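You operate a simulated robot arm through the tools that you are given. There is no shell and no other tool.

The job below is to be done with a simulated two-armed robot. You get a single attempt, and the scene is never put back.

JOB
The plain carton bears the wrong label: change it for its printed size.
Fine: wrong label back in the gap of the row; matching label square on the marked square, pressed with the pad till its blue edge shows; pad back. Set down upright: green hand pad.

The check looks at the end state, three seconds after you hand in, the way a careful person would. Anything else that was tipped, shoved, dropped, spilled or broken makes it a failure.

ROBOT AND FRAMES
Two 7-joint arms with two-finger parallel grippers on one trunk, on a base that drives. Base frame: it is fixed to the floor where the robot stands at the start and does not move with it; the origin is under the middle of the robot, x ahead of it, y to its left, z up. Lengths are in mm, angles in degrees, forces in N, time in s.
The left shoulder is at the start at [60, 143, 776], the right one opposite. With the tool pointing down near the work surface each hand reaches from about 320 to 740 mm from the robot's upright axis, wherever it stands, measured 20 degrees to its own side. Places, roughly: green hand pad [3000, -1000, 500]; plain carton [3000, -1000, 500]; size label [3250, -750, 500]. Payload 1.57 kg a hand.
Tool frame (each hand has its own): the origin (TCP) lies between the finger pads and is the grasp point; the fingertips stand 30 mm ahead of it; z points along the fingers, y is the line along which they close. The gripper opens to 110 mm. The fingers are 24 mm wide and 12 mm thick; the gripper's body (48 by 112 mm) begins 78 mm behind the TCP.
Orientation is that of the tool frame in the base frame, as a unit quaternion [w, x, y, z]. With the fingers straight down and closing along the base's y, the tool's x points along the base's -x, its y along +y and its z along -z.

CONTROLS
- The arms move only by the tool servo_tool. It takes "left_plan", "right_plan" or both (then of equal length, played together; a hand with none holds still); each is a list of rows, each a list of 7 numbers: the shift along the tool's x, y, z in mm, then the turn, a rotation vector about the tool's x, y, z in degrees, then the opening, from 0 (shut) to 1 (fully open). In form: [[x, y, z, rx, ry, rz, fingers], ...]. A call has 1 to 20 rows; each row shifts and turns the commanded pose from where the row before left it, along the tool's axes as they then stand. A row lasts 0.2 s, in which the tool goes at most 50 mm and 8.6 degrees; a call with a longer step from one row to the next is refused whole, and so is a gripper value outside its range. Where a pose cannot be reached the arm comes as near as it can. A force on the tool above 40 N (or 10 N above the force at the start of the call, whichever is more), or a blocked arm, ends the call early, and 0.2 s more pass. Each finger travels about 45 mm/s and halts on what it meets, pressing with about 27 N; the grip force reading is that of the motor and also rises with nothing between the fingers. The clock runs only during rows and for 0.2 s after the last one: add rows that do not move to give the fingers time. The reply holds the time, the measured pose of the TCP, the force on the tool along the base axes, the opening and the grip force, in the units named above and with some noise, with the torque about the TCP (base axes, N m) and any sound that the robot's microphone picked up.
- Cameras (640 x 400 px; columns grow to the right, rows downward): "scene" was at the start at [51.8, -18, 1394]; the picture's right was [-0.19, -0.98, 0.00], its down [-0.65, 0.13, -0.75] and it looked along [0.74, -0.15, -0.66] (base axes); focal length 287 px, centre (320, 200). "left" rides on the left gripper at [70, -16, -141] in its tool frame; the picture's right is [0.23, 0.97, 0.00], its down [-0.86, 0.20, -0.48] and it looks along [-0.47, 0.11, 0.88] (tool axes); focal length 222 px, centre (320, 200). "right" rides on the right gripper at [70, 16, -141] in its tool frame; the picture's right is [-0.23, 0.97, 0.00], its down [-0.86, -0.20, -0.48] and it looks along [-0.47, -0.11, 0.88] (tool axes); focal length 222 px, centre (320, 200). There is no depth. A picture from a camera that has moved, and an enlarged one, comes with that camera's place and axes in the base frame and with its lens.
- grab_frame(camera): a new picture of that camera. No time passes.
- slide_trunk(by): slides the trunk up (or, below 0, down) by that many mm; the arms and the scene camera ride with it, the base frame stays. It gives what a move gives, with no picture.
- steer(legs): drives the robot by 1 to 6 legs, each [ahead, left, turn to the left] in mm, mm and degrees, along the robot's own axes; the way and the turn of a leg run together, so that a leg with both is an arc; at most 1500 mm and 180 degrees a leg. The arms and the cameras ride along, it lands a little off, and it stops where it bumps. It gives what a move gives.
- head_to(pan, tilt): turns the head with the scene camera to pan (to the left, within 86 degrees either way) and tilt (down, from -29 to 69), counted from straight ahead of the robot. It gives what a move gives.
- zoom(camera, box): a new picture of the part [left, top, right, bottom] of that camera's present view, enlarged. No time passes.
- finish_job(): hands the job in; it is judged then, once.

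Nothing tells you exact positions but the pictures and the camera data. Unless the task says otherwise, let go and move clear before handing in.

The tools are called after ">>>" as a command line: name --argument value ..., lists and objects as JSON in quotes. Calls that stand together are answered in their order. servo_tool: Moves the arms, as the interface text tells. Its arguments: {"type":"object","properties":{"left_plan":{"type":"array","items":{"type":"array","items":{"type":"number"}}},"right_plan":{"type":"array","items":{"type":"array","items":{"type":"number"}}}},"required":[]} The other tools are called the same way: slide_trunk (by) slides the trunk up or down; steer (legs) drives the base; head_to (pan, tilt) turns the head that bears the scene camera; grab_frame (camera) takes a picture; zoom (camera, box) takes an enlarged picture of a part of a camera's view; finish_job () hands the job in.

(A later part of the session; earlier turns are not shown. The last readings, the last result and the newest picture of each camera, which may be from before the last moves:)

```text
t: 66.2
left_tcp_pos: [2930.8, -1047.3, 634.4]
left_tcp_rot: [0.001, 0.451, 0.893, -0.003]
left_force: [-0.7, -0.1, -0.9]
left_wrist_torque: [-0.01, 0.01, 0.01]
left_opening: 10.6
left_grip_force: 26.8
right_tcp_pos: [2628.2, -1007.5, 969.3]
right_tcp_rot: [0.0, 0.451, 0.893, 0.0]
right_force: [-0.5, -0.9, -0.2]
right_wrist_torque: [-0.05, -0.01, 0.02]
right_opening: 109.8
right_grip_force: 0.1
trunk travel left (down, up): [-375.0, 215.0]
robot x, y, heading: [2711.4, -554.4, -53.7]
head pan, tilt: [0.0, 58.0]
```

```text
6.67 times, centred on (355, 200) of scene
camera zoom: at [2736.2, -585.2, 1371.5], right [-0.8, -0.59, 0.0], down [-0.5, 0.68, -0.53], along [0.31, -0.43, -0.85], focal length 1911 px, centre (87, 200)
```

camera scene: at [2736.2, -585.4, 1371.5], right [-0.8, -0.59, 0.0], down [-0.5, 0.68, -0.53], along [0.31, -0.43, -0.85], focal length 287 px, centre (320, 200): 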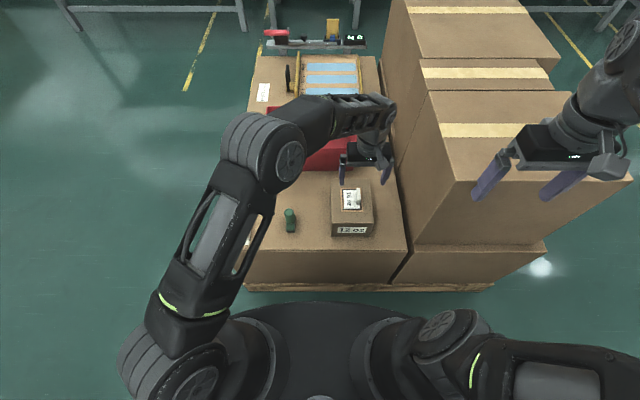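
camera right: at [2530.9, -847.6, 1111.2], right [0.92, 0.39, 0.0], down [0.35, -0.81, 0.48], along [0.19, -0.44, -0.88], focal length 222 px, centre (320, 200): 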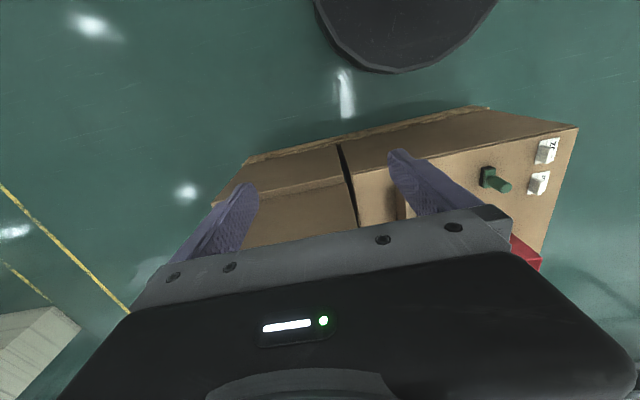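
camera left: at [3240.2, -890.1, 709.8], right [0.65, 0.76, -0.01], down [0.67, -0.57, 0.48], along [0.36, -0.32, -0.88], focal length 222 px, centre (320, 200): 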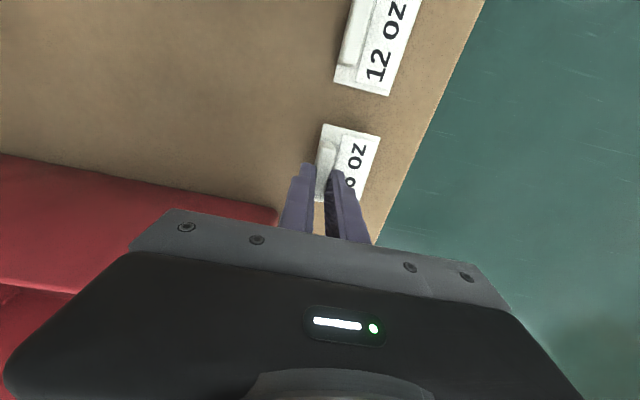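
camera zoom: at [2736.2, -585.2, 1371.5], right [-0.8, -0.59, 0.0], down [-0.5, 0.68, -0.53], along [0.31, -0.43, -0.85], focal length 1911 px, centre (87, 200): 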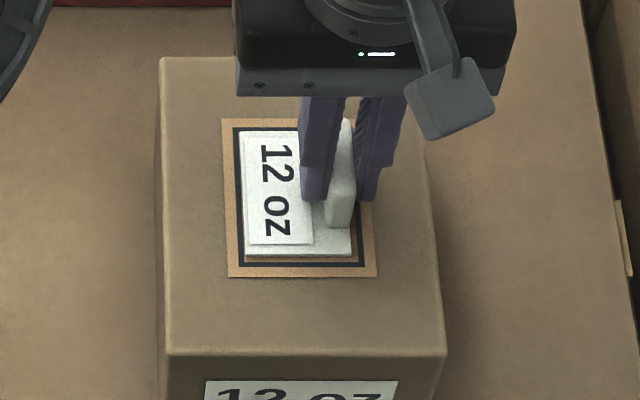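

Only ~3 mm above now and about 1 mm too far left; I correct that and lower on to contact.

>>> servo_tool --left_plan '[[0, -1.0, 1, 0, 0, 0, 0], [0, 0, 0, 0, 0, 0, 0]]'

>>> servo_tool --left_plan '[[0, 0, 1.5, 0, 0, 0, 0], [0, 0, 0, 0, 0, 0, 0]]'

>>> servo_tool --left_plan '[[0, 0, 1, 0, 0, 0, 0], [0, 0, 0, 0, 0, 0, 0]]'

>>> zoom --camera "left" --box '[270, 80, 430, 200]'

>>> zoom --camera "scene" --box '[330, 170, 380, 230]'

```text
t: 66.8
left_tcp_pos: [2930.9, -1047.5, 633.4]
left_tcp_rot: [0.002, 0.451, 0.892, -0.003]
left_force: [-0.3, 0.9, 0.2]
left_wrist_torque: [0.02, 0.03, 0.0]
left_opening: 10.7
left_grip_force: 26.6
right_tcp_pos: [2629.5, -1005.9, 968.8]
right_tcp_rot: [0.0, 0.451, 0.892, 0.0]
right_force: [0.2, 0.8, 0.1]
right_wrist_torque: [0.02, -0.01, 0.0]
right_opening: 109.7
right_grip_force: 0.1
trunk travel left (down, up): [-375.0, 215.0]
robot x, y, heading: [2710.5, -550.9, -53.5]
head pan, tilt: [0.0, 58.0]
```

```text
t: 67.4
left_tcp_pos: [2929.8, -1046.9, 632.3]
left_tcp_rot: [0.002, 0.451, 0.893, -0.003]
left_force: [1.0, -0.2, 5.5]
left_wrist_torque: [0.12, -0.1, -0.04]
left_opening: 10.9
left_grip_force: 26.8
right_tcp_pos: [2628.1, -1006.8, 970.2]
right_tcp_rot: [0.0, 0.451, 0.893, 0.0]
right_force: [0.9, -0.2, 0.0]
right_wrist_torque: [0.0, -0.03, -0.02]
right_opening: 109.9
right_grip_force: 0.1
trunk travel left (down, up): [-375.0, 215.0]
robot x, y, heading: [2714.5, -553.0, -53.8]
head pan, tilt: [0.0, 58.0]
```

```text
t: 68.0
left_tcp_pos: [2929.0, -1047.2, 632.8]
left_tcp_rot: [0.002, 0.451, 0.892, -0.005]
left_force: [2.1, 0.3, 14.2]
left_wrist_torque: [0.24, -0.14, -0.02]
left_opening: 10.8
left_grip_force: 27.3
right_tcp_pos: [2628.8, -1006.1, 971.9]
right_tcp_rot: [0.001, 0.45, 0.893, -0.001]
right_force: [0.3, -0.7, 0.5]
right_wrist_torque: [-0.01, -0.02, 0.02]
right_opening: 110.1
right_grip_force: 0.0
trunk travel left (down, up): [-375.0, 215.0]
robot x, y, heading: [2716.6, -553.0, -53.5]
head pan, tilt: [0.0, 58.0]
```

```text
3.33 times, centred on (350, 140) of left
camera zoom: at [2875.5, -1000.8, 772.4], right [0.65, 0.76, -0.01], down [0.67, -0.57, 0.48], along [0.36, -0.32, -0.88], focal length 740 px, centre (220, 400)
```

zoom: 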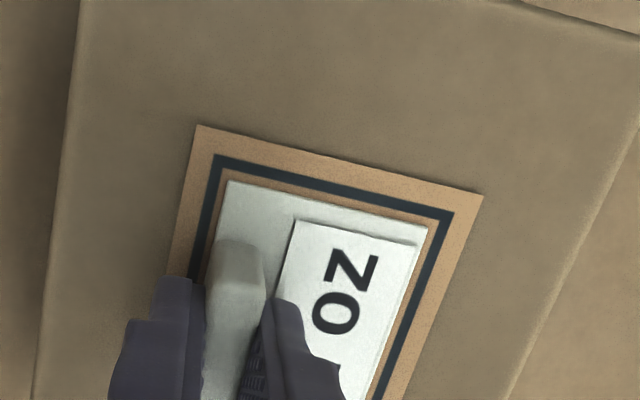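

```text
6.67 times, centred on (355, 200) of scene
camera zoom: at [2736.0, -584.2, 1371.7], right [-0.8, -0.59, 0.0], down [-0.5, 0.68, -0.53], along [0.31, -0.43, -0.85], focal length 1911 px, centre (87, 200)
```

zoom: 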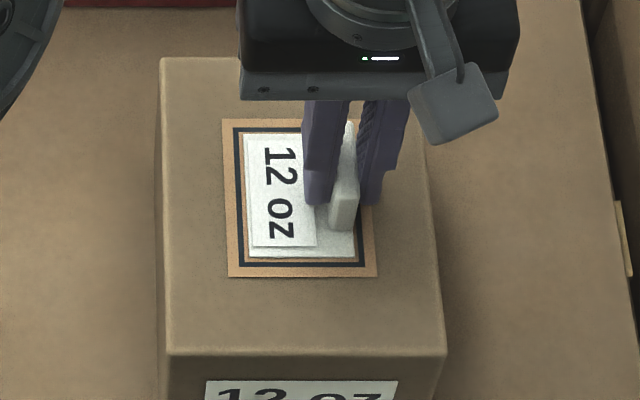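

Centred in the marked frame with even margins. I ease off, open, and retreat upward.

>>> servo_tool --left_plan '[[0, 0, -1.2, 0, 0, 0, 0], [0, 0, 0, 0, 0, 0, 0.12], [0, 0, 0, 0, 0, 0, 0.2], [0, 0, 0, 0, 0, 0, 0.35], [0, 0, 0, 0, 0, 0, 0.4], [0, 0, 0, 0, 0, 0, 0.4], [0, 0, -5, 0, 0, 0, 0.4], [0, 0, -15, 0, 0, 0, 0.4], [0, 0, -30, 0, 0, 0, 0.4], [0, 0, -40, 0, 0, 0, 0.4], [0, 0, 0, 0, 0, 0, 0.4]]'

>>> zoom --camera "left" --box '[250, 50, 450, 200]'

>>> zoom --camera "scene" --box '[330, 170, 380, 230]'

```text
t: 70.4
left_tcp_pos: [2928.7, -1047.3, 723.2]
left_tcp_rot: [0.002, 0.451, 0.892, -0.003]
left_force: [0.0, 0.7, 0.8]
left_wrist_torque: [0.05, -0.01, 0.0]
left_opening: 44.1
left_grip_force: 0.1
right_tcp_pos: [2628.1, -1005.4, 971.1]
right_tcp_rot: [0.0, 0.451, 0.892, 0.0]
right_force: [-0.4, 0.3, -0.2]
right_wrist_torque: [-0.02, 0.0, -0.01]
right_opening: 110.1
right_grip_force: 0.0
trunk travel left (down, up): [-375.0, 215.0]
robot x, y, heading: [2714.9, -550.5, -53.6]
head pan, tilt: [0.0, 58.0]
```

```text
2.67 times, centred on (350, 125) of left
camera zoom: at [2875.2, -1000.4, 863.2], right [0.65, 0.76, 0.0], down [0.67, -0.57, 0.48], along [0.36, -0.32, -0.88], focal length 592 px, centre (240, 400)
```

zoom: 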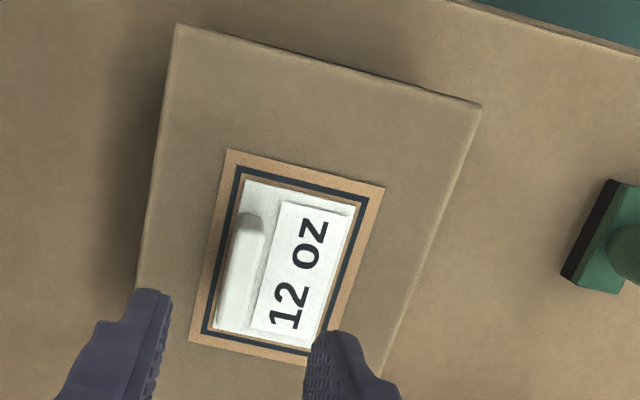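

```text
6.67 times, centred on (355, 200) of scene
camera zoom: at [2736.2, -585.1, 1371.5], right [-0.8, -0.59, 0.0], down [-0.5, 0.68, -0.53], along [0.31, -0.43, -0.85], focal length 1911 px, centre (87, 200)
```

zoom: 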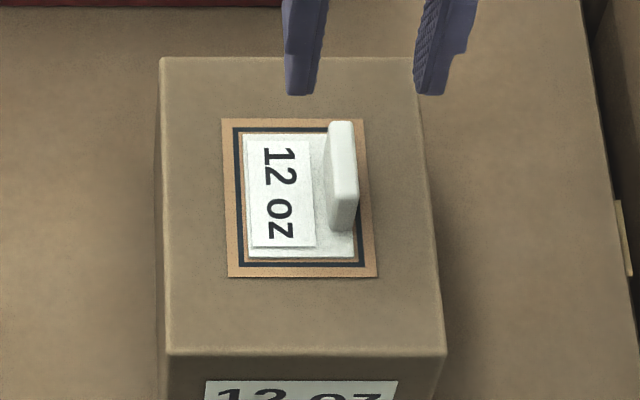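

The 12 oz label lies square in the frame. Now the pad: I move over it at about (490, 101) and yaw the hand 90° so the fingers close along the pad's length, clear of the label's tab while pressing.

>>> servo_tool --left_plan '[[5.85, 36.7, 0, 0, 0, 0, 0.5], [5.85, 36.7, 0, 0, 0, 0, 0.5], [5.85, 36.7, 0, 0, 0, 0, 0.5], [5.85, 36.7, 0, 0, 0, 0, 0.5], [5.85, 36.7, 0, 0, 0, 0, 0.5], [5.85, 36.7, 0, 0, 0, 0, 0.5], [0, 0, 0, 0, 0, 0, 0.5]]'

>>> servo_tool --left_plan '[[0, 0, 0, 0, 0, -8.2, 0.5], [0, 0, 0, 0, 0, -8.2, 0.5], [0, 0, 0, 0, 0, -8.2, 0.5], [0, 0, 0, 0, 0, -8.2, 0.5], [0, 0, 0, 0, 0, -8.2, 0.5], [0, 0, 0, 0, 0, -8.2, 0.5], [0, 0, 0, 0, 0, -8.2, 0.5], [0, 0, 0, 0, 0, -8.2, 0.5], [0, 0, 0, 0, 0, -8.2, 0.5], [0, 0, 0, 0, 0, -8.2, 0.5], [0, 0, 0, 0, 0, -8, 0.5], [0, 0, 0, 0, 0, 0, 0.5]]'

>>> grab_frame --camera "left"

>>> grab_frame --camera "scene"

```text
t: 72.0
left_tcp_pos: [3086.6, -890.5, 721.0]
left_tcp_rot: [0.002, 0.451, 0.893, -0.002]
left_force: [-0.2, -0.4, 0.5]
left_wrist_torque: [0.01, -0.01, -0.04]
left_opening: 55.1
left_grip_force: 0.0
right_tcp_pos: [2628.8, -1006.6, 970.1]
right_tcp_rot: [0.001, 0.451, 0.893, -0.001]
right_force: [0.0, 0.0, 0.1]
right_wrist_torque: [0.0, -0.02, 0.0]
right_opening: 109.9
right_grip_force: 0.0
trunk travel left (down, up): [-375.0, 215.0]
robot x, y, heading: [2710.0, -552.2, -53.3]
head pan, tilt: [0.0, 58.0]
```

```text
t: 74.6
left_tcp_pos: [3085.9, -888.5, 720.5]
left_tcp_rot: [-0.001, -0.313, 0.95, -0.003]
left_force: [1.0, 0.7, -0.9]
left_wrist_torque: [0.04, 0.03, 0.02]
left_opening: 55.1
left_grip_force: 0.2
right_tcp_pos: [2629.3, -1005.5, 969.4]
right_tcp_rot: [0.001, 0.451, 0.893, -0.001]
right_force: [-0.3, 0.0, 0.7]
right_wrist_torque: [-0.02, 0.01, 0.01]
right_opening: 109.8
right_grip_force: 0.0
trunk travel left (down, up): [-375.0, 215.0]
robot x, y, heading: [2713.8, -548.8, -53.7]
head pan, tilt: [0.0, 58.0]
```

```text
taken
camera left: at [3040.4, -943.2, 862.2], right [-0.76, 0.65, 0.0], down [0.57, 0.67, 0.47], along [0.31, 0.36, -0.88], focal length 222 px, centre (320, 200)
```

left: 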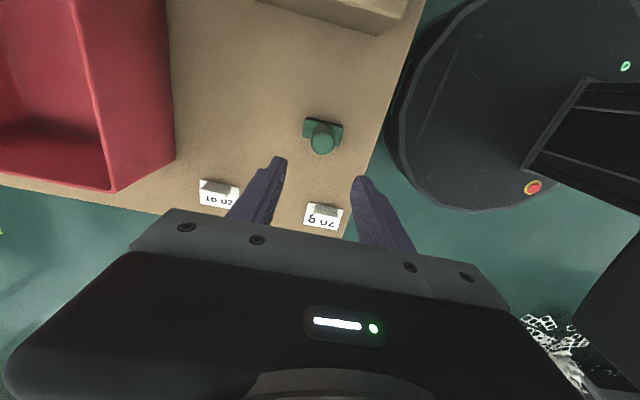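

```text
taken
camera scene: at [2736.3, -585.2, 1371.5], right [-0.8, -0.59, 0.0], down [-0.5, 0.68, -0.53], along [0.31, -0.43, -0.85], focal length 287 px, centre (320, 200)
```

scene: 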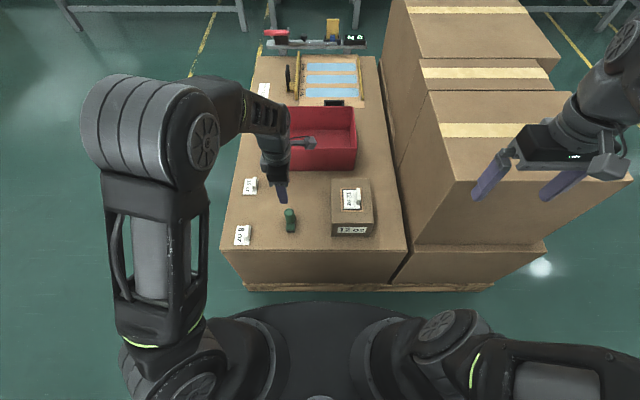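

The yaw works. I zoom on the pad to centre over its handle.

>>> zoom --camera "left" --box '[270, 90, 370, 190]'

>>> zoom --camera "scene" --box '[260, 180, 320, 250]'

```text
4.00 times, centred on (320, 140) of left
camera zoom: at [3040.4, -943.2, 862.2], right [-0.76, 0.65, 0.0], down [0.57, 0.67, 0.47], along [0.31, 0.36, -0.88], focal length 888 px, centre (320, 440)
```

zoom: 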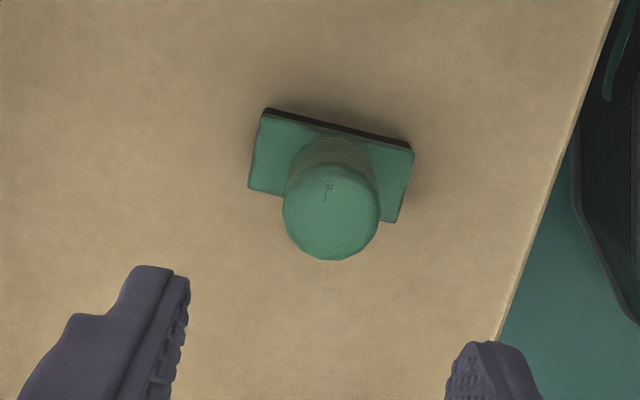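

```text
5.71 times, centred on (290, 215) of scene
camera zoom: at [2736.3, -585.2, 1371.5], right [-0.8, -0.59, 0.0], down [-0.5, 0.68, -0.53], along [0.31, -0.43, -0.85], focal length 1638 px, centre (491, 114)
```

zoom: 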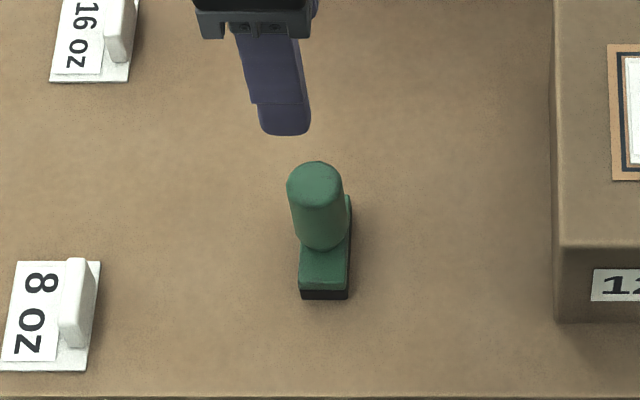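

The pad base is 25×60 mm, aligned with me, handle about 80 mm high; I'm about 4 mm too far ahead. I correct and descend around the handle.

>>> servo_tool --left_plan '[[-0.3, 4.4, 30, 0, 0, 0, 0.5], [0, 0, 40, 0, 0, 0, 0.5], [0, 0, 40, 0, 0, 0, 0.5], [0, 0, 35, 0, 0, 0, 0.5], [0, 0, 10, 0, 0, 0, 0.5], [0, 0, 0, 0, 0, 0, 0.5]]'

>>> grab_frame --camera "left"

>>> zoom --camera "scene" --box '[250, 170, 330, 260]'

```text
t: 76.0
left_tcp_pos: [3085.0, -885.5, 566.9]
left_tcp_rot: [-0.001, -0.313, 0.95, -0.003]
left_force: [-0.7, 0.0, -0.4]
left_wrist_torque: [0.01, -0.03, -0.02]
left_opening: 54.9
left_grip_force: 0.0
right_tcp_pos: [2628.8, -1005.7, 969.8]
right_tcp_rot: [0.0, 0.451, 0.893, 0.0]
right_force: [0.4, 0.1, -0.5]
right_wrist_torque: [-0.02, -0.02, 0.0]
right_opening: 110.0
right_grip_force: 0.0
trunk travel left (down, up): [-375.0, 215.0]
robot x, y, heading: [2716.7, -551.2, -53.5]
head pan, tilt: [0.0, 58.0]
```

```text
taken
camera left: at [3038.1, -940.1, 708.1], right [-0.76, 0.65, 0.0], down [0.57, 0.67, 0.47], along [0.31, 0.36, -0.88], focal length 222 px, centre (320, 200)
```

left: 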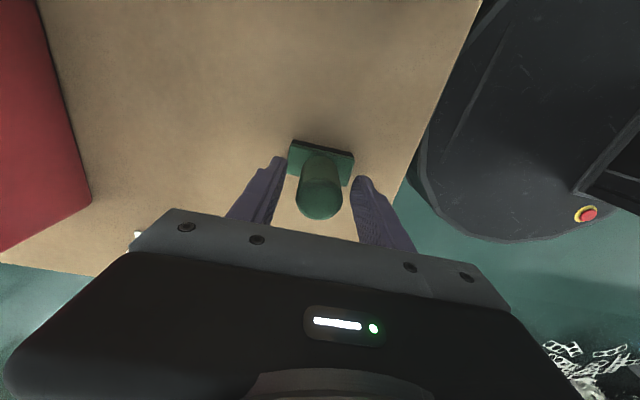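

```text
4.44 times, centred on (290, 215) of scene
camera zoom: at [2736.2, -585.1, 1371.5], right [-0.8, -0.59, 0.0], down [-0.5, 0.68, -0.53], along [0.31, -0.43, -0.85], focal length 1274 px, centre (453, 133)
```

zoom: 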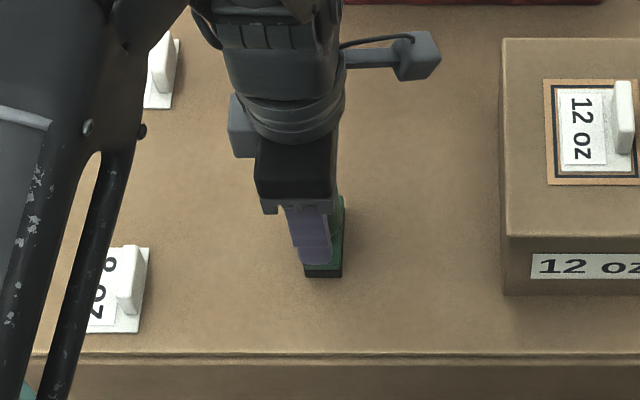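

>>> zoom --camera "left" --box '[260, 120, 380, 240]'

```text
3.33 times, centred on (320, 180) of left
camera zoom: at [3038.1, -940.1, 708.1], right [-0.76, 0.65, 0.0], down [0.57, 0.67, 0.47], along [0.31, 0.36, -0.88], focal length 740 px, centre (320, 267)
```

zoom: 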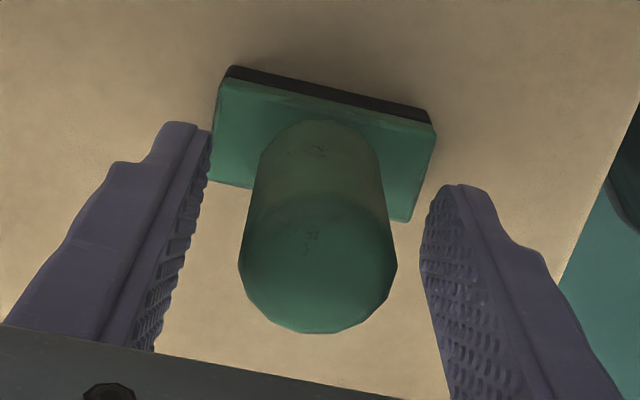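

Centred on the handle. I descend 13 mm more and close.

>>> servo_tool --left_plan '[[0, 0, 7, 0, 0, 0, 0.5], [0, 0, 6, 0, 0, 0, 0.5], [0, 0, 0, 0, 0, 0, 0.4], [0, 0, 0, 0, 0, 0, 0.3], [0, 0, 0, 0, 0, 0, 0.2], [0, 0, 0, 0, 0, 0, 0.1], [0, 0, 0, 0, 0, 0, 0.1], [0, 0, 0, 0, 0, 0, 0]]'

>>> zoom --camera "left" --box '[260, 120, 380, 240]'

>>> zoom --camera "scene" --box '[265, 190, 315, 250]'

```text
t: 77.8
left_tcp_pos: [3085.8, -885.1, 553.8]
left_tcp_rot: [0.0, -0.313, 0.95, -0.003]
left_force: [-0.3, -0.7, 1.2]
left_wrist_torque: [0.02, 0.05, 0.05]
left_opening: 30.8
left_grip_force: 27.3
right_tcp_pos: [2628.9, -1006.0, 969.3]
right_tcp_rot: [0.001, 0.451, 0.893, 0.0]
right_force: [-1.3, -0.3, 0.1]
right_wrist_torque: [-0.01, 0.02, -0.01]
right_opening: 109.8
right_grip_force: 0.1
trunk travel left (down, up): [-375.0, 215.0]
robot x, y, heading: [2713.7, -552.3, -53.6]
head pan, tilt: [0.0, 58.0]
```

```text
3.33 times, centred on (320, 180) of left
camera zoom: at [3038.5, -939.9, 694.5], right [-0.76, 0.65, 0.0], down [0.57, 0.67, 0.47], along [0.31, 0.36, -0.88], focal length 740 px, centre (320, 267)
```

zoom: 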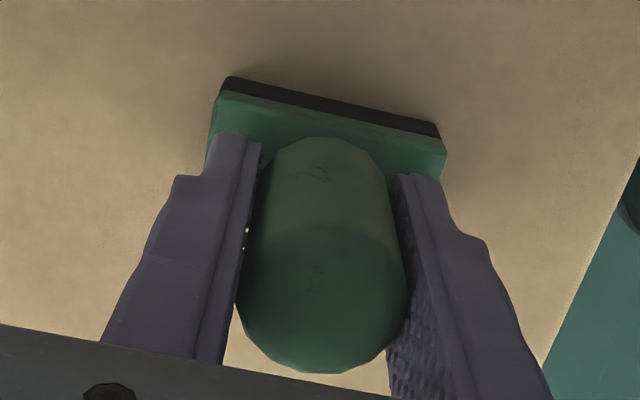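

```text
6.67 times, centred on (290, 220) of scene
camera zoom: at [2736.2, -585.2, 1371.5], right [-0.8, -0.59, 0.0], down [-0.5, 0.68, -0.53], along [0.31, -0.43, -0.85], focal length 1911 px, centre (520, 67)
```

zoom: 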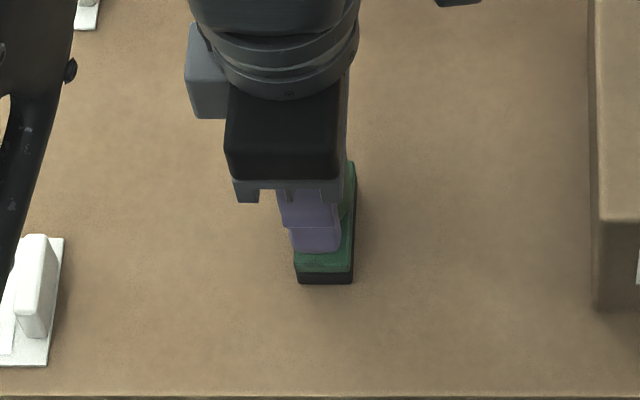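

Pad gripped (30.8 mm); its home TCP is [3085.4, -885.2, 553.8]. I lift it gently and carry it over the text part of the label, left of the tab.

>>> servo_tool --left_plan '[[0, 0, -2, 0, 0, 0, 0], [0, 0, -5, 0, 0, 0, 0], [0, 0, -15, 0, 0, 0, 0], [0, 0, -35, 0, 0, 0, 0], [0, 0, -40, 0, 0, 0, 0], [0, 0, -40, 0, 0, 0, 0], [0, 0, -35, 0, 0, 0, 0], [39.3, -7.8, 0, 0, 0, 0, 0], [39.3, -7.8, 0, 0, 0, 0, 0], [39.3, -7.8, 0, 0, 0, 0, 0], [39.3, -7.8, 0, 0, 0, 0, 0], [39.3, -7.6, 0, 0, 0, 0, 0], [0, 0, 0, 0, 0, 0, 0]]'

>>> grab_frame --camera "left"

>>> zoom --camera "scene" --box '[310, 130, 410, 250]'

>>> grab_frame --camera "scene"

```text
t: 80.6
left_tcp_pos: [2949.2, -1034.1, 723.5]
left_tcp_rot: [-0.001, -0.311, 0.95, -0.002]
left_force: [-0.5, -0.3, -0.5]
left_wrist_torque: [-0.01, 0.01, -0.01]
left_opening: 31.4
left_grip_force: 26.9
right_tcp_pos: [2629.0, -1006.5, 970.5]
right_tcp_rot: [0.0, 0.451, 0.893, 0.0]
right_force: [0.6, 0.5, 0.8]
right_wrist_torque: [0.04, 0.01, 0.01]
right_opening: 109.8
right_grip_force: 0.0
trunk travel left (down, up): [-375.0, 215.0]
robot x, y, heading: [2715.6, -553.1, -53.5]
head pan, tilt: [0.0, 58.0]
```

```text
taken
camera left: at [2903.3, -1088.8, 865.5], right [-0.76, 0.65, 0.0], down [0.57, 0.67, 0.47], along [0.31, 0.36, -0.88], focal length 222 px, centre (320, 200)
```

left: 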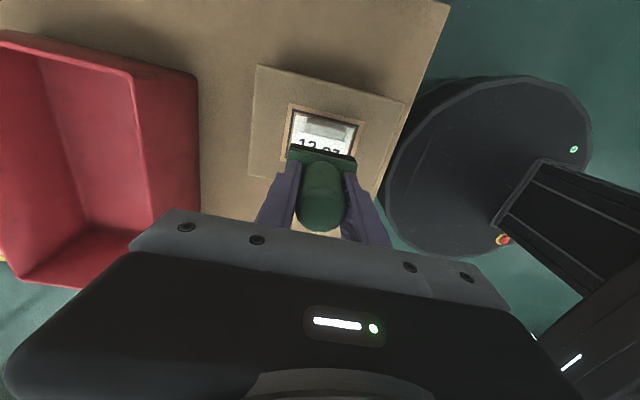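

```text
3.33 times, centred on (360, 190) of scene
camera zoom: at [2736.2, -585.3, 1371.5], right [-0.8, -0.59, 0.0], down [-0.5, 0.68, -0.53], along [0.31, -0.43, -0.85], focal length 956 px, centre (187, 233)
```

zoom: 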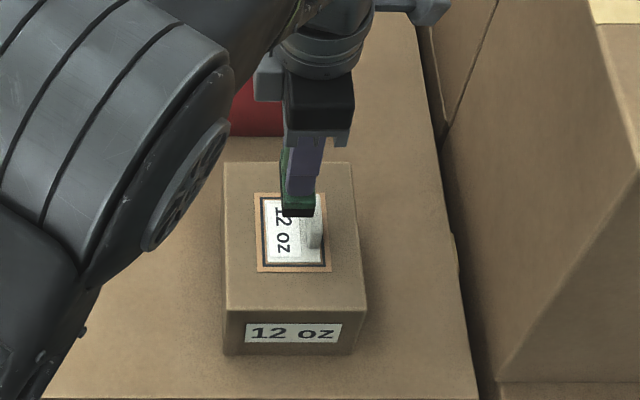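

```text
taken
camera scene: at [2736.2, -585.3, 1371.5], right [-0.8, -0.59, 0.0], down [-0.5, 0.68, -0.53], along [0.31, -0.43, -0.85], focal length 287 px, centre (320, 200)
```

scene: 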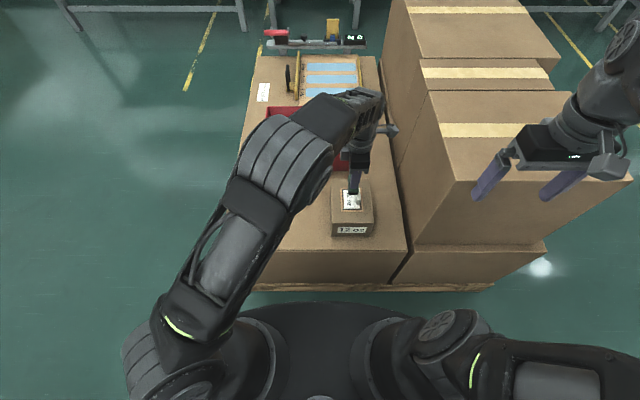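

>>> zoom --camera "left" --box '[250, 60, 410, 180]'

```text
3.33 times, centred on (330, 120) of left
camera zoom: at [2903.3, -1088.8, 865.5], right [-0.76, 0.65, 0.0], down [0.57, 0.67, 0.47], along [0.31, 0.36, -0.88], focal length 740 px, centre (287, 467)
```

zoom: 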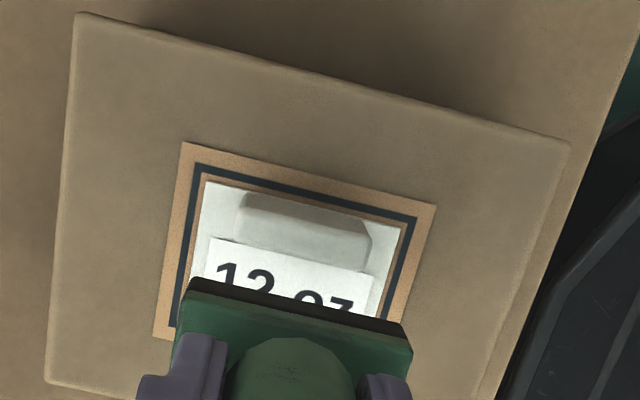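

The pad should move about 2 mm more left to sit clear between tab and plate edge. I correct and descend to about 8 mm above the label.

>>> servo_tool --left_plan '[[-2.2, -0.9, 20, 0, 0, 0, 0], [0, 0, 25, 0, 0, 0, 0], [0, 0, 15, 0, 0, 0, 0], [0, 0, 0, 0, 0, 0, 0]]'

>>> zoom --camera "left" --box '[250, 60, 410, 180]'

>>> zoom --camera "scene" --box '[330, 160, 380, 230]'

```text
t: 81.6
left_tcp_pos: [2951.2, -1033.0, 666.3]
left_tcp_rot: [-0.001, -0.313, 0.95, -0.003]
left_force: [-0.1, -0.3, -2.4]
left_wrist_torque: [-0.01, -0.03, -0.01]
left_opening: 30.9
left_grip_force: 27.1
right_tcp_pos: [2629.9, -1006.0, 970.0]
right_tcp_rot: [0.0, 0.45, 0.893, 0.0]
right_force: [0.0, 0.6, -0.3]
right_wrist_torque: [-0.04, 0.05, 0.01]
right_opening: 109.8
right_grip_force: 0.1
trunk travel left (down, up): [-375.0, 215.0]
robot x, y, heading: [2712.5, -554.8, -53.9]
head pan, tilt: [0.0, 58.0]
```

```text
3.33 times, centred on (330, 120) of left
camera zoom: at [2905.1, -1087.6, 806.7], right [-0.76, 0.65, 0.0], down [0.57, 0.67, 0.47], along [0.31, 0.36, -0.88], focal length 740 px, centre (287, 467)
```

zoom: 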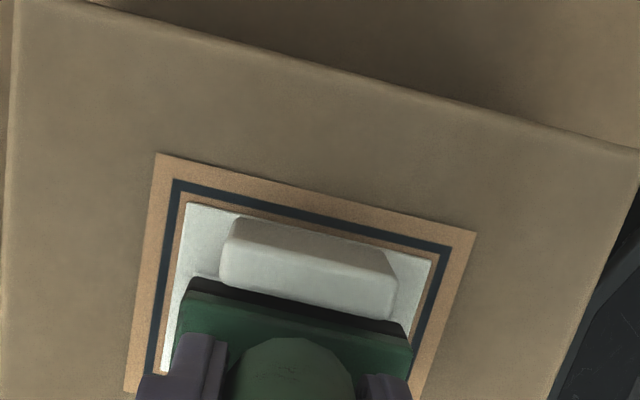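

```text
5.71 times, centred on (355, 195) of scene
camera zoom: at [2736.3, -585.3, 1371.5], right [-0.8, -0.59, 0.0], down [-0.5, 0.68, -0.53], along [0.31, -0.43, -0.85], focal length 1638 px, centre (120, 229)
```

zoom: 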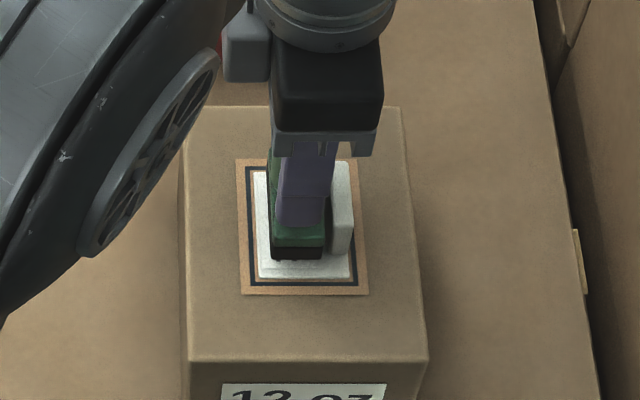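

Positioned correctly between tab and plate edge. I lower to contact in small steps and start pressing.

>>> servo_tool --left_plan '[[-1, 0, 4, 0, 0, 0, 0], [0, 0, 3, 0, 0, 0, 0], [0, 0, 0, 0, 0, 0, 0]]'

>>> servo_tool --left_plan '[[0, 0, 2, 0, 0, 0, 0], [0, 0, 0, 0, 0, 0, 0]]'

>>> servo_tool --left_plan '[[0, 0, 2, 0, 0, 0, 0], [0, 0, 0, 0, 0, 0, 0]]'

```text
t: 82.4
left_tcp_pos: [2952.3, -1032.6, 659.2]
left_tcp_rot: [0.0, -0.311, 0.95, -0.003]
left_force: [-0.9, 0.7, -1.2]
left_wrist_torque: [0.03, 0.01, -0.03]
left_opening: 31.0
left_grip_force: 26.8
right_tcp_pos: [2627.9, -1005.4, 970.0]
right_tcp_rot: [0.0, 0.451, 0.893, 0.0]
right_force: [0.1, -0.5, 0.8]
right_wrist_torque: [0.03, 0.03, -0.04]
right_opening: 110.1
right_grip_force: 0.0
trunk travel left (down, up): [-375.0, 215.0]
robot x, y, heading: [2714.8, -552.0, -53.6]
head pan, tilt: [0.0, 58.0]
```

```text
t: 83.0
left_tcp_pos: [2951.3, -1030.7, 656.7]
left_tcp_rot: [-0.001, -0.312, 0.95, -0.003]
left_force: [0.0, -0.6, -0.3]
left_wrist_torque: [0.04, 0.04, -0.02]
left_opening: 31.0
left_grip_force: 27.0
right_tcp_pos: [2629.1, -1007.0, 970.0]
right_tcp_rot: [0.0, 0.451, 0.893, 0.0]
right_force: [0.2, 0.4, -0.3]
right_wrist_torque: [0.02, -0.01, 0.0]
right_opening: 110.1
right_grip_force: 0.1
trunk travel left (down, up): [-375.0, 215.0]
robot x, y, heading: [2711.9, -554.6, -53.6]
head pan, tilt: [0.0, 58.0]
```

```text
t: 83.6
left_tcp_pos: [2951.5, -1031.4, 656.2]
left_tcp_rot: [-0.002, -0.312, 0.95, -0.004]
left_force: [1.7, 0.3, 8.9]
left_wrist_torque: [0.2, 0.08, -0.03]
left_opening: 31.3
left_grip_force: 26.8
right_tcp_pos: [2627.8, -1005.1, 970.0]
right_tcp_rot: [0.0, 0.45, 0.893, 0.0]
right_force: [0.9, -0.4, 0.0]
right_wrist_torque: [0.0, 0.03, 0.01]
right_opening: 110.0
right_grip_force: 0.1
trunk travel left (down, up): [-375.0, 215.0]
robot x, y, heading: [2712.7, -549.4, -53.6]
head pan, tilt: [0.0, 58.0]
```

Contact at z≈656 (9 N). I press a little more and look for blue.

>>> servo_tool --left_plan '[[0, 0, 1.5, 0, 0, 0, 0], [0, 0, 0, 0, 0, 0, 0]]'

>>> zoom --camera "scene" --box '[330, 170, 380, 230]'

>>> zoom --camera "left" --box '[250, 60, 410, 180]'

```text
t: 84.2
left_tcp_pos: [2949.6, -1032.1, 655.2]
left_tcp_rot: [-0.002, -0.312, 0.95, -0.005]
left_force: [1.4, -2.6, 19.7]
left_wrist_torque: [0.11, 0.11, 0.01]
left_opening: 31.4
left_grip_force: 27.4
right_tcp_pos: [2627.7, -1004.5, 968.9]
right_tcp_rot: [0.001, 0.451, 0.892, 0.0]
right_force: [-0.1, 0.1, 0.1]
right_wrist_torque: [0.0, -0.03, 0.02]
right_opening: 110.2
right_grip_force: 0.0
trunk travel left (down, up): [-375.0, 215.0]
robot x, y, heading: [2714.6, -552.5, -53.4]
head pan, tilt: [0.0, 58.0]
```

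```text
6.67 times, centred on (355, 200) of scene
camera zoom: at [2735.7, -584.0, 1371.8], right [-0.8, -0.59, 0.0], down [-0.5, 0.68, -0.53], along [0.31, -0.43, -0.85], focal length 1911 px, centre (87, 200)
```

zoom: 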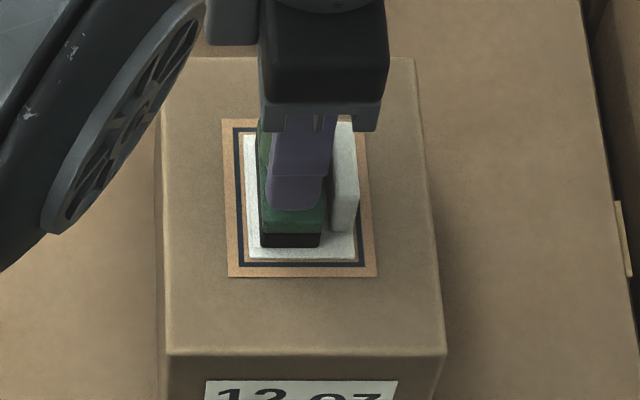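

```text
3.33 times, centred on (330, 120) of left
camera zoom: at [2905.0, -1086.3, 796.9], right [-0.76, 0.65, -0.01], down [0.57, 0.67, 0.47], along [0.31, 0.35, -0.88], focal length 740 px, centre (287, 467)
```

zoom: 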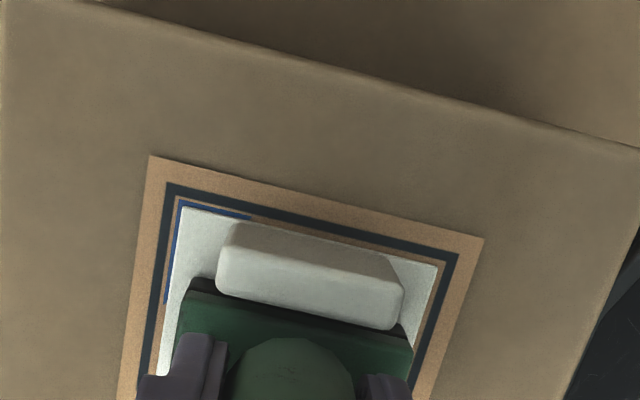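

A blue edge begins to show at the plate's far corner at 20 N. I press on a bit harder.

>>> servo_tool --left_plan '[[0, 0, 1, 0, 0, 0, 0], [0, 0, 0, 0, 0, 0, 0], [0, 0, 0, 0, 0, 0, 0]]'

>>> zoom --camera "scene" --box '[330, 170, 380, 230]'

>>> zoom --camera "left" --box '[250, 60, 410, 180]'

```text
t: 85.0
left_tcp_pos: [2950.7, -1031.9, 653.7]
left_tcp_rot: [-0.002, -0.312, 0.95, -0.004]
left_force: [0.7, -4.0, 21.5]
left_wrist_torque: [-0.04, 0.17, 0.04]
left_opening: 31.4
left_grip_force: 27.0
right_tcp_pos: [2627.3, -1004.7, 970.5]
right_tcp_rot: [0.0, 0.451, 0.893, -0.001]
right_force: [0.6, 0.5, 0.7]
right_wrist_torque: [0.0, -0.01, 0.01]
right_opening: 110.0
right_grip_force: 0.0
trunk travel left (down, up): [-375.0, 215.0]
robot x, y, heading: [2716.3, -553.8, -53.6]
head pan, tilt: [0.0, 58.0]
```

```text
6.67 times, centred on (355, 200) of scene
camera zoom: at [2735.5, -584.1, 1371.6], right [-0.8, -0.59, 0.0], down [-0.5, 0.68, -0.53], along [0.31, -0.43, -0.85], focal length 1911 px, centre (87, 200)
```

zoom: 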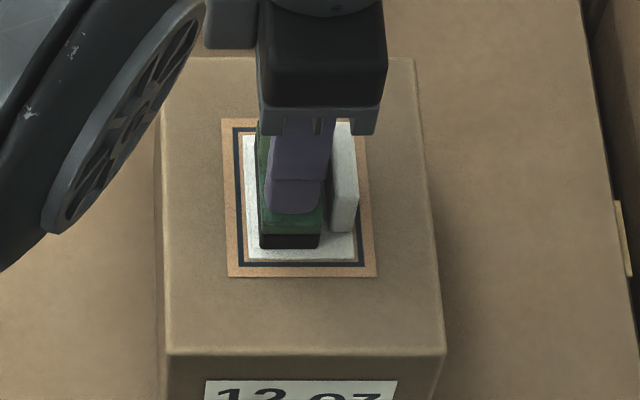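

```text
3.33 times, centred on (330, 120) of left
camera zoom: at [2905.0, -1085.8, 794.9], right [-0.76, 0.65, -0.01], down [0.57, 0.67, 0.47], along [0.31, 0.36, -0.88], focal length 740 px, centre (287, 467)
```

zoom: 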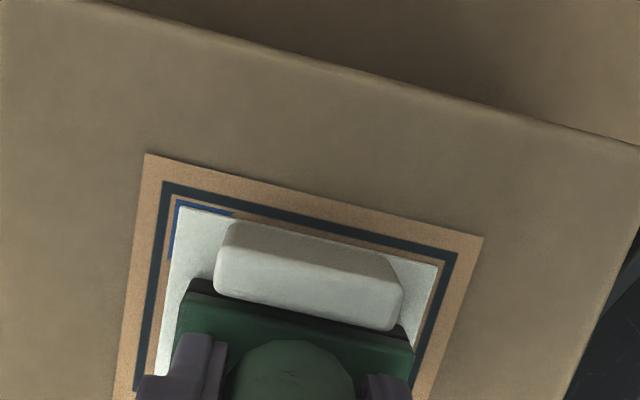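

Force stays near 22 N. I ease off to see whether the blue edge stays.

>>> servo_tool --left_plan '[[0, 0, -2, 0, 0, 0, 0], [0, 0, -2, 0, 0, 0, 0], [0, 0, 0, 0, 0, 0, 0]]'

>>> zoom --camera "left" --box '[250, 60, 410, 180]'

>>> servo_tool --left_plan '[[0, 0, -5, 0, 0, 0, 0], [0, 0, -15, 0, 0, 0, 0], [0, 0, -20, 0, 0, 0, 0], [0, 0, -20, 0, 0, 0, 0], [0, 0, 0, 0, 0, 0, 0]]'

>>> zoom --camera "left" --box '[250, 60, 410, 180]'

>>> zoom --camera "scene" --box '[330, 170, 380, 230]'

```text
t: 85.8
left_tcp_pos: [2951.4, -1030.8, 654.8]
left_tcp_rot: [-0.001, -0.313, 0.95, 0.0]
left_force: [0.2, -0.1, -1.5]
left_wrist_torque: [-0.02, -0.03, 0.02]
left_opening: 31.0
left_grip_force: 26.6
right_tcp_pos: [2629.1, -1006.0, 969.2]
right_tcp_rot: [0.0, 0.451, 0.893, 0.0]
right_force: [0.6, -0.2, -0.6]
right_wrist_torque: [0.01, -0.03, -0.03]
right_opening: 110.1
right_grip_force: 0.1
trunk travel left (down, up): [-375.0, 215.0]
robot x, y, heading: [2712.5, -551.1, -53.6]
head pan, tilt: [0.0, 58.0]
```

```text
3.33 times, centred on (330, 120) of left
camera zoom: at [2905.8, -1085.1, 795.3], right [-0.76, 0.65, 0.0], down [0.57, 0.67, 0.48], along [0.31, 0.36, -0.88], focal length 740 px, centre (287, 467)
```

zoom: 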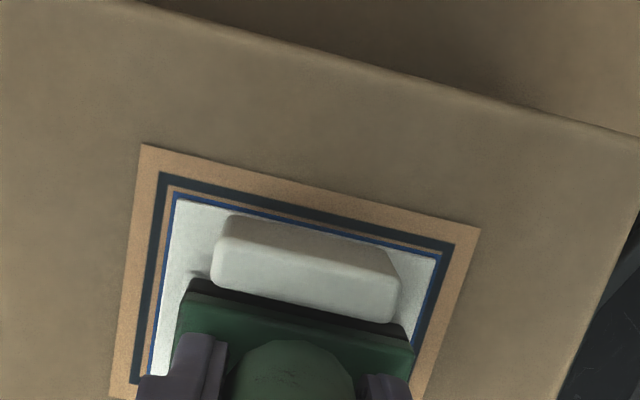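

```text
t: 87.0
left_tcp_pos: [2952.0, -1030.5, 716.4]
left_tcp_rot: [-0.001, -0.311, 0.95, -0.003]
left_force: [-0.5, 0.4, -0.5]
left_wrist_torque: [0.03, -0.01, -0.01]
left_opening: 31.3
left_grip_force: 27.4
right_tcp_pos: [2628.1, -1006.3, 969.4]
right_tcp_rot: [-0.001, 0.451, 0.892, 0.0]
right_force: [0.0, -0.1, -0.3]
right_wrist_torque: [0.02, -0.02, -0.01]
right_opening: 110.1
right_grip_force: 0.0
trunk travel left (down, up): [-375.0, 215.0]
robot x, y, heading: [2710.8, -550.8, -53.8]
head pan, tilt: [0.0, 58.0]
```

```text
3.33 times, centred on (330, 120) of left
camera zoom: at [2905.4, -1085.3, 856.9], right [-0.76, 0.65, 0.0], down [0.57, 0.67, 0.47], along [0.31, 0.36, -0.88], focal length 740 px, centre (287, 467)
```

zoom: 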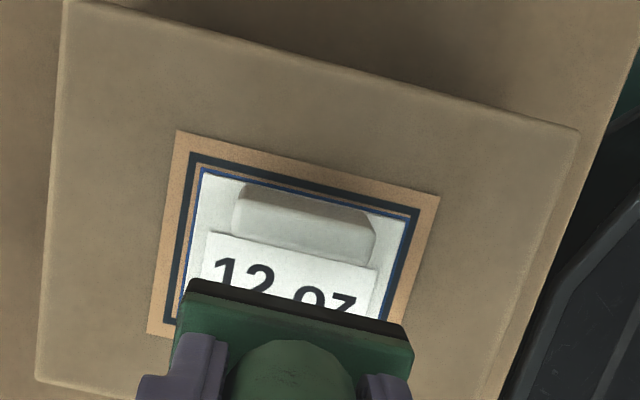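

```text
6.67 times, centred on (355, 200) of scene
camera zoom: at [2736.3, -585.3, 1371.5], right [-0.8, -0.59, 0.0], down [-0.5, 0.68, -0.53], along [0.31, -0.43, -0.85], focal length 1911 px, centre (87, 200)
```

zoom: 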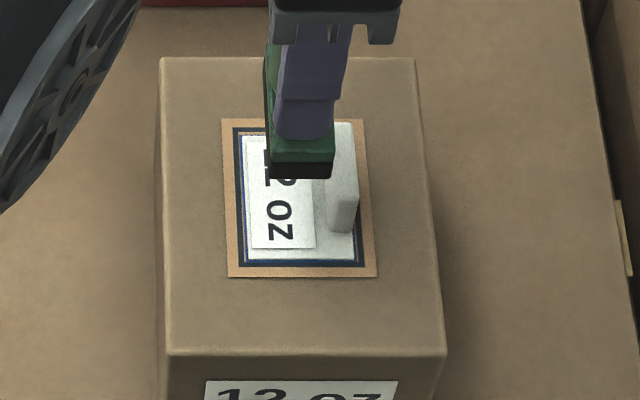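

The blue edge now shows all around the label, which stayed square. I carry the pad back over its home spot and descend close to the surface.

>>> servo_tool --left_plan '[[-38.8, 7.6, 0, 0, 0, 0, 0], [-38.8, 7.6, 0, 0, 0, 0, 0], [-38.8, 7.6, 0, 0, 0, 0, 0], [-38.8, 7.6, 0, 0, 0, 0, 0], [-38.7, 7.6, 0, 0, 0, 0, 0], [0, 0, 0, 0, 0, 0, 0], [0, 0, 40, 0, 0, 0, 0], [0, 0, 40, 0, 0, 0, 0], [0, 0, 40, 0, 0, 0, 0], [0, 0, 20, 0, 0, 0, 0], [0, 0, 12, 0, 0, 0, 0], [0, 0, 0, 0, 0, 0, 0]]'

>>> zoom --camera "scene" --box '[250, 170, 330, 260]'

>>> zoom --camera "left" --box '[260, 120, 380, 240]'

```text
t: 89.6
left_tcp_pos: [3083.6, -886.9, 564.0]
left_tcp_rot: [-0.001, -0.312, 0.95, -0.003]
left_force: [-0.5, -0.3, -1.6]
left_wrist_torque: [-0.02, 0.01, -0.02]
left_opening: 30.6
left_grip_force: 27.2
right_tcp_pos: [2628.8, -1004.9, 969.8]
right_tcp_rot: [0.0, 0.451, 0.893, 0.0]
right_force: [-0.1, 0.3, -0.1]
right_wrist_torque: [0.0, -0.01, 0.04]
right_opening: 109.8
right_grip_force: 0.0
trunk travel left (down, up): [-375.0, 215.0]
robot x, y, heading: [2712.7, -555.3, -53.5]
head pan, tilt: [0.0, 58.0]
```

```text
4.44 times, centred on (290, 215) of scene
camera zoom: at [2736.4, -585.3, 1371.5], right [-0.8, -0.59, 0.0], down [-0.5, 0.68, -0.53], along [0.31, -0.43, -0.85], focal length 1274 px, centre (453, 133)
```

zoom: 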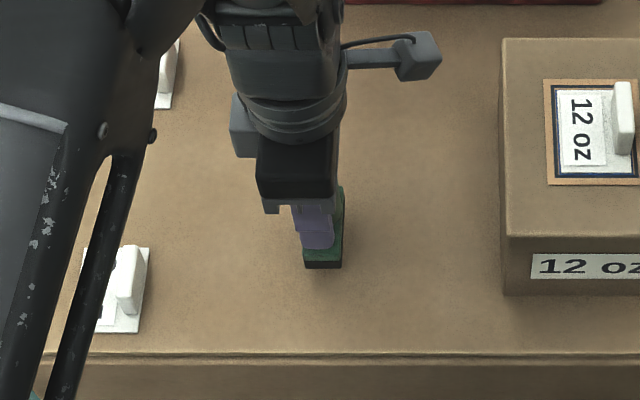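

```text
3.33 times, centred on (320, 180) of left
camera zoom: at [3038.9, -941.9, 705.0], right [-0.76, 0.65, 0.0], down [0.57, 0.67, 0.47], along [0.31, 0.36, -0.88], focal length 740 px, centre (320, 267)
```

zoom: 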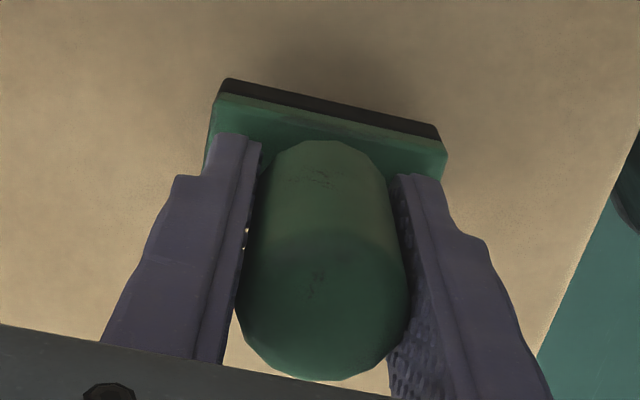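

Within about 2 mm of its home. I correct and lower to contact.

>>> servo_tool --left_plan '[[-1.8, 0, 4, 0, 0, 0, 0], [0, 0, 3, 0, 0, 0, 0], [0, 0, 1, 0, 0, 0, 0], [0, 0, 0, 0, 0, 0, 0]]'

>>> servo_tool --left_plan '[[0, 0, 1.5, 0, 0, 0, 0], [0, 0, 0, 0, 0, 0, 0]]'

>>> servo_tool --left_plan '[[0, 0, 1.5, 0, 0, 0, 0], [0, 0, 0, 0, 0, 0, 0]]'

```text
t: 90.6
left_tcp_pos: [3086.9, -884.7, 556.4]
left_tcp_rot: [0.0, -0.313, 0.95, -0.004]
left_force: [0.5, -0.8, -1.8]
left_wrist_torque: [0.0, 0.04, -0.02]
left_opening: 31.0
left_grip_force: 26.9
right_tcp_pos: [2628.7, -1006.7, 970.4]
right_tcp_rot: [0.0, 0.45, 0.893, -0.001]
right_force: [0.1, 0.0, 0.5]
right_wrist_torque: [-0.01, 0.03, 0.03]
right_opening: 109.9
right_grip_force: 0.0
trunk travel left (down, up): [-375.0, 215.0]
robot x, y, heading: [2711.4, -553.9, -53.7]
head pan, tilt: [0.0, 58.0]
```

```text
t: 91.2
left_tcp_pos: [3086.4, -884.8, 553.5]
left_tcp_rot: [-0.001, -0.312, 0.95, -0.003]
left_force: [-1.0, 0.4, -0.7]
left_wrist_torque: [-0.02, -0.02, -0.01]
left_opening: 31.1
left_grip_force: 27.2
right_tcp_pos: [2628.9, -1006.0, 969.1]
right_tcp_rot: [-0.001, 0.451, 0.893, 0.0]
right_force: [0.0, -0.3, 0.3]
right_wrist_torque: [0.02, -0.01, 0.0]
right_opening: 109.8
right_grip_force: 0.1
trunk travel left (down, up): [-375.0, 215.0]
robot x, y, heading: [2711.2, -554.3, -53.6]
head pan, tilt: [0.0, 58.0]
```

```text
t: 91.8
left_tcp_pos: [3086.5, -885.1, 554.2]
left_tcp_rot: [-0.001, -0.313, 0.95, -0.003]
left_force: [0.7, 0.0, -1.5]
left_wrist_torque: [0.01, -0.01, -0.01]
left_opening: 31.2
left_grip_force: 27.3
right_tcp_pos: [2628.7, -1007.1, 969.2]
right_tcp_rot: [0.0, 0.45, 0.893, 0.001]
right_force: [0.6, -0.1, 1.0]
right_wrist_torque: [0.0, 0.03, 0.02]
right_opening: 110.1
right_grip_force: 0.1
trunk travel left (down, up): [-375.0, 215.0]
robot x, y, heading: [2718.2, -551.6, -53.7]
head pan, tilt: [0.0, 58.0]
```

>>> servo_tool --left_plan '[[0, 0, 1.2, 0, 0, 0, 0], [0, 0, 0, 0, 0, 0, 0]]'

>>> servo_tool --left_plan '[[0, 0, 1, 0, 0, 0, 0], [0, 0, 0, 0, 0, 0, 0]]'

```text
t: 92.4
left_tcp_pos: [3085.8, -884.4, 551.7]
left_tcp_rot: [-0.001, -0.313, 0.95, -0.003]
left_force: [0.3, -0.7, -1.4]
left_wrist_torque: [0.02, -0.01, 0.0]
left_opening: 30.9
left_grip_force: 26.9
right_tcp_pos: [2628.1, -1006.1, 969.9]
right_tcp_rot: [0.0, 0.451, 0.893, 0.0]
right_force: [0.1, -0.1, 0.5]
right_wrist_torque: [-0.02, 0.02, -0.01]
right_opening: 110.0
right_grip_force: 0.0
trunk travel left (down, up): [-375.0, 215.0]
robot x, y, heading: [2712.5, -555.0, -53.6]
head pan, tilt: [0.0, 58.0]
```

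```text
t: 93.0
left_tcp_pos: [3086.7, -885.3, 552.3]
left_tcp_rot: [-0.001, -0.313, 0.95, -0.003]
left_force: [-0.3, 0.5, 8.2]
left_wrist_torque: [0.32, 0.06, -0.01]
left_opening: 31.3
left_grip_force: 26.8
right_tcp_pos: [2628.1, -1006.1, 970.4]
right_tcp_rot: [0.0, 0.451, 0.893, 0.0]
right_force: [-1.1, -0.1, 0.1]
right_wrist_torque: [0.0, 0.03, -0.03]
right_opening: 110.0
right_grip_force: 0.1
trunk travel left (down, up): [-375.0, 215.0]
robot x, y, heading: [2713.7, -551.9, -53.9]
head pan, tilt: [0.0, 58.0]
```

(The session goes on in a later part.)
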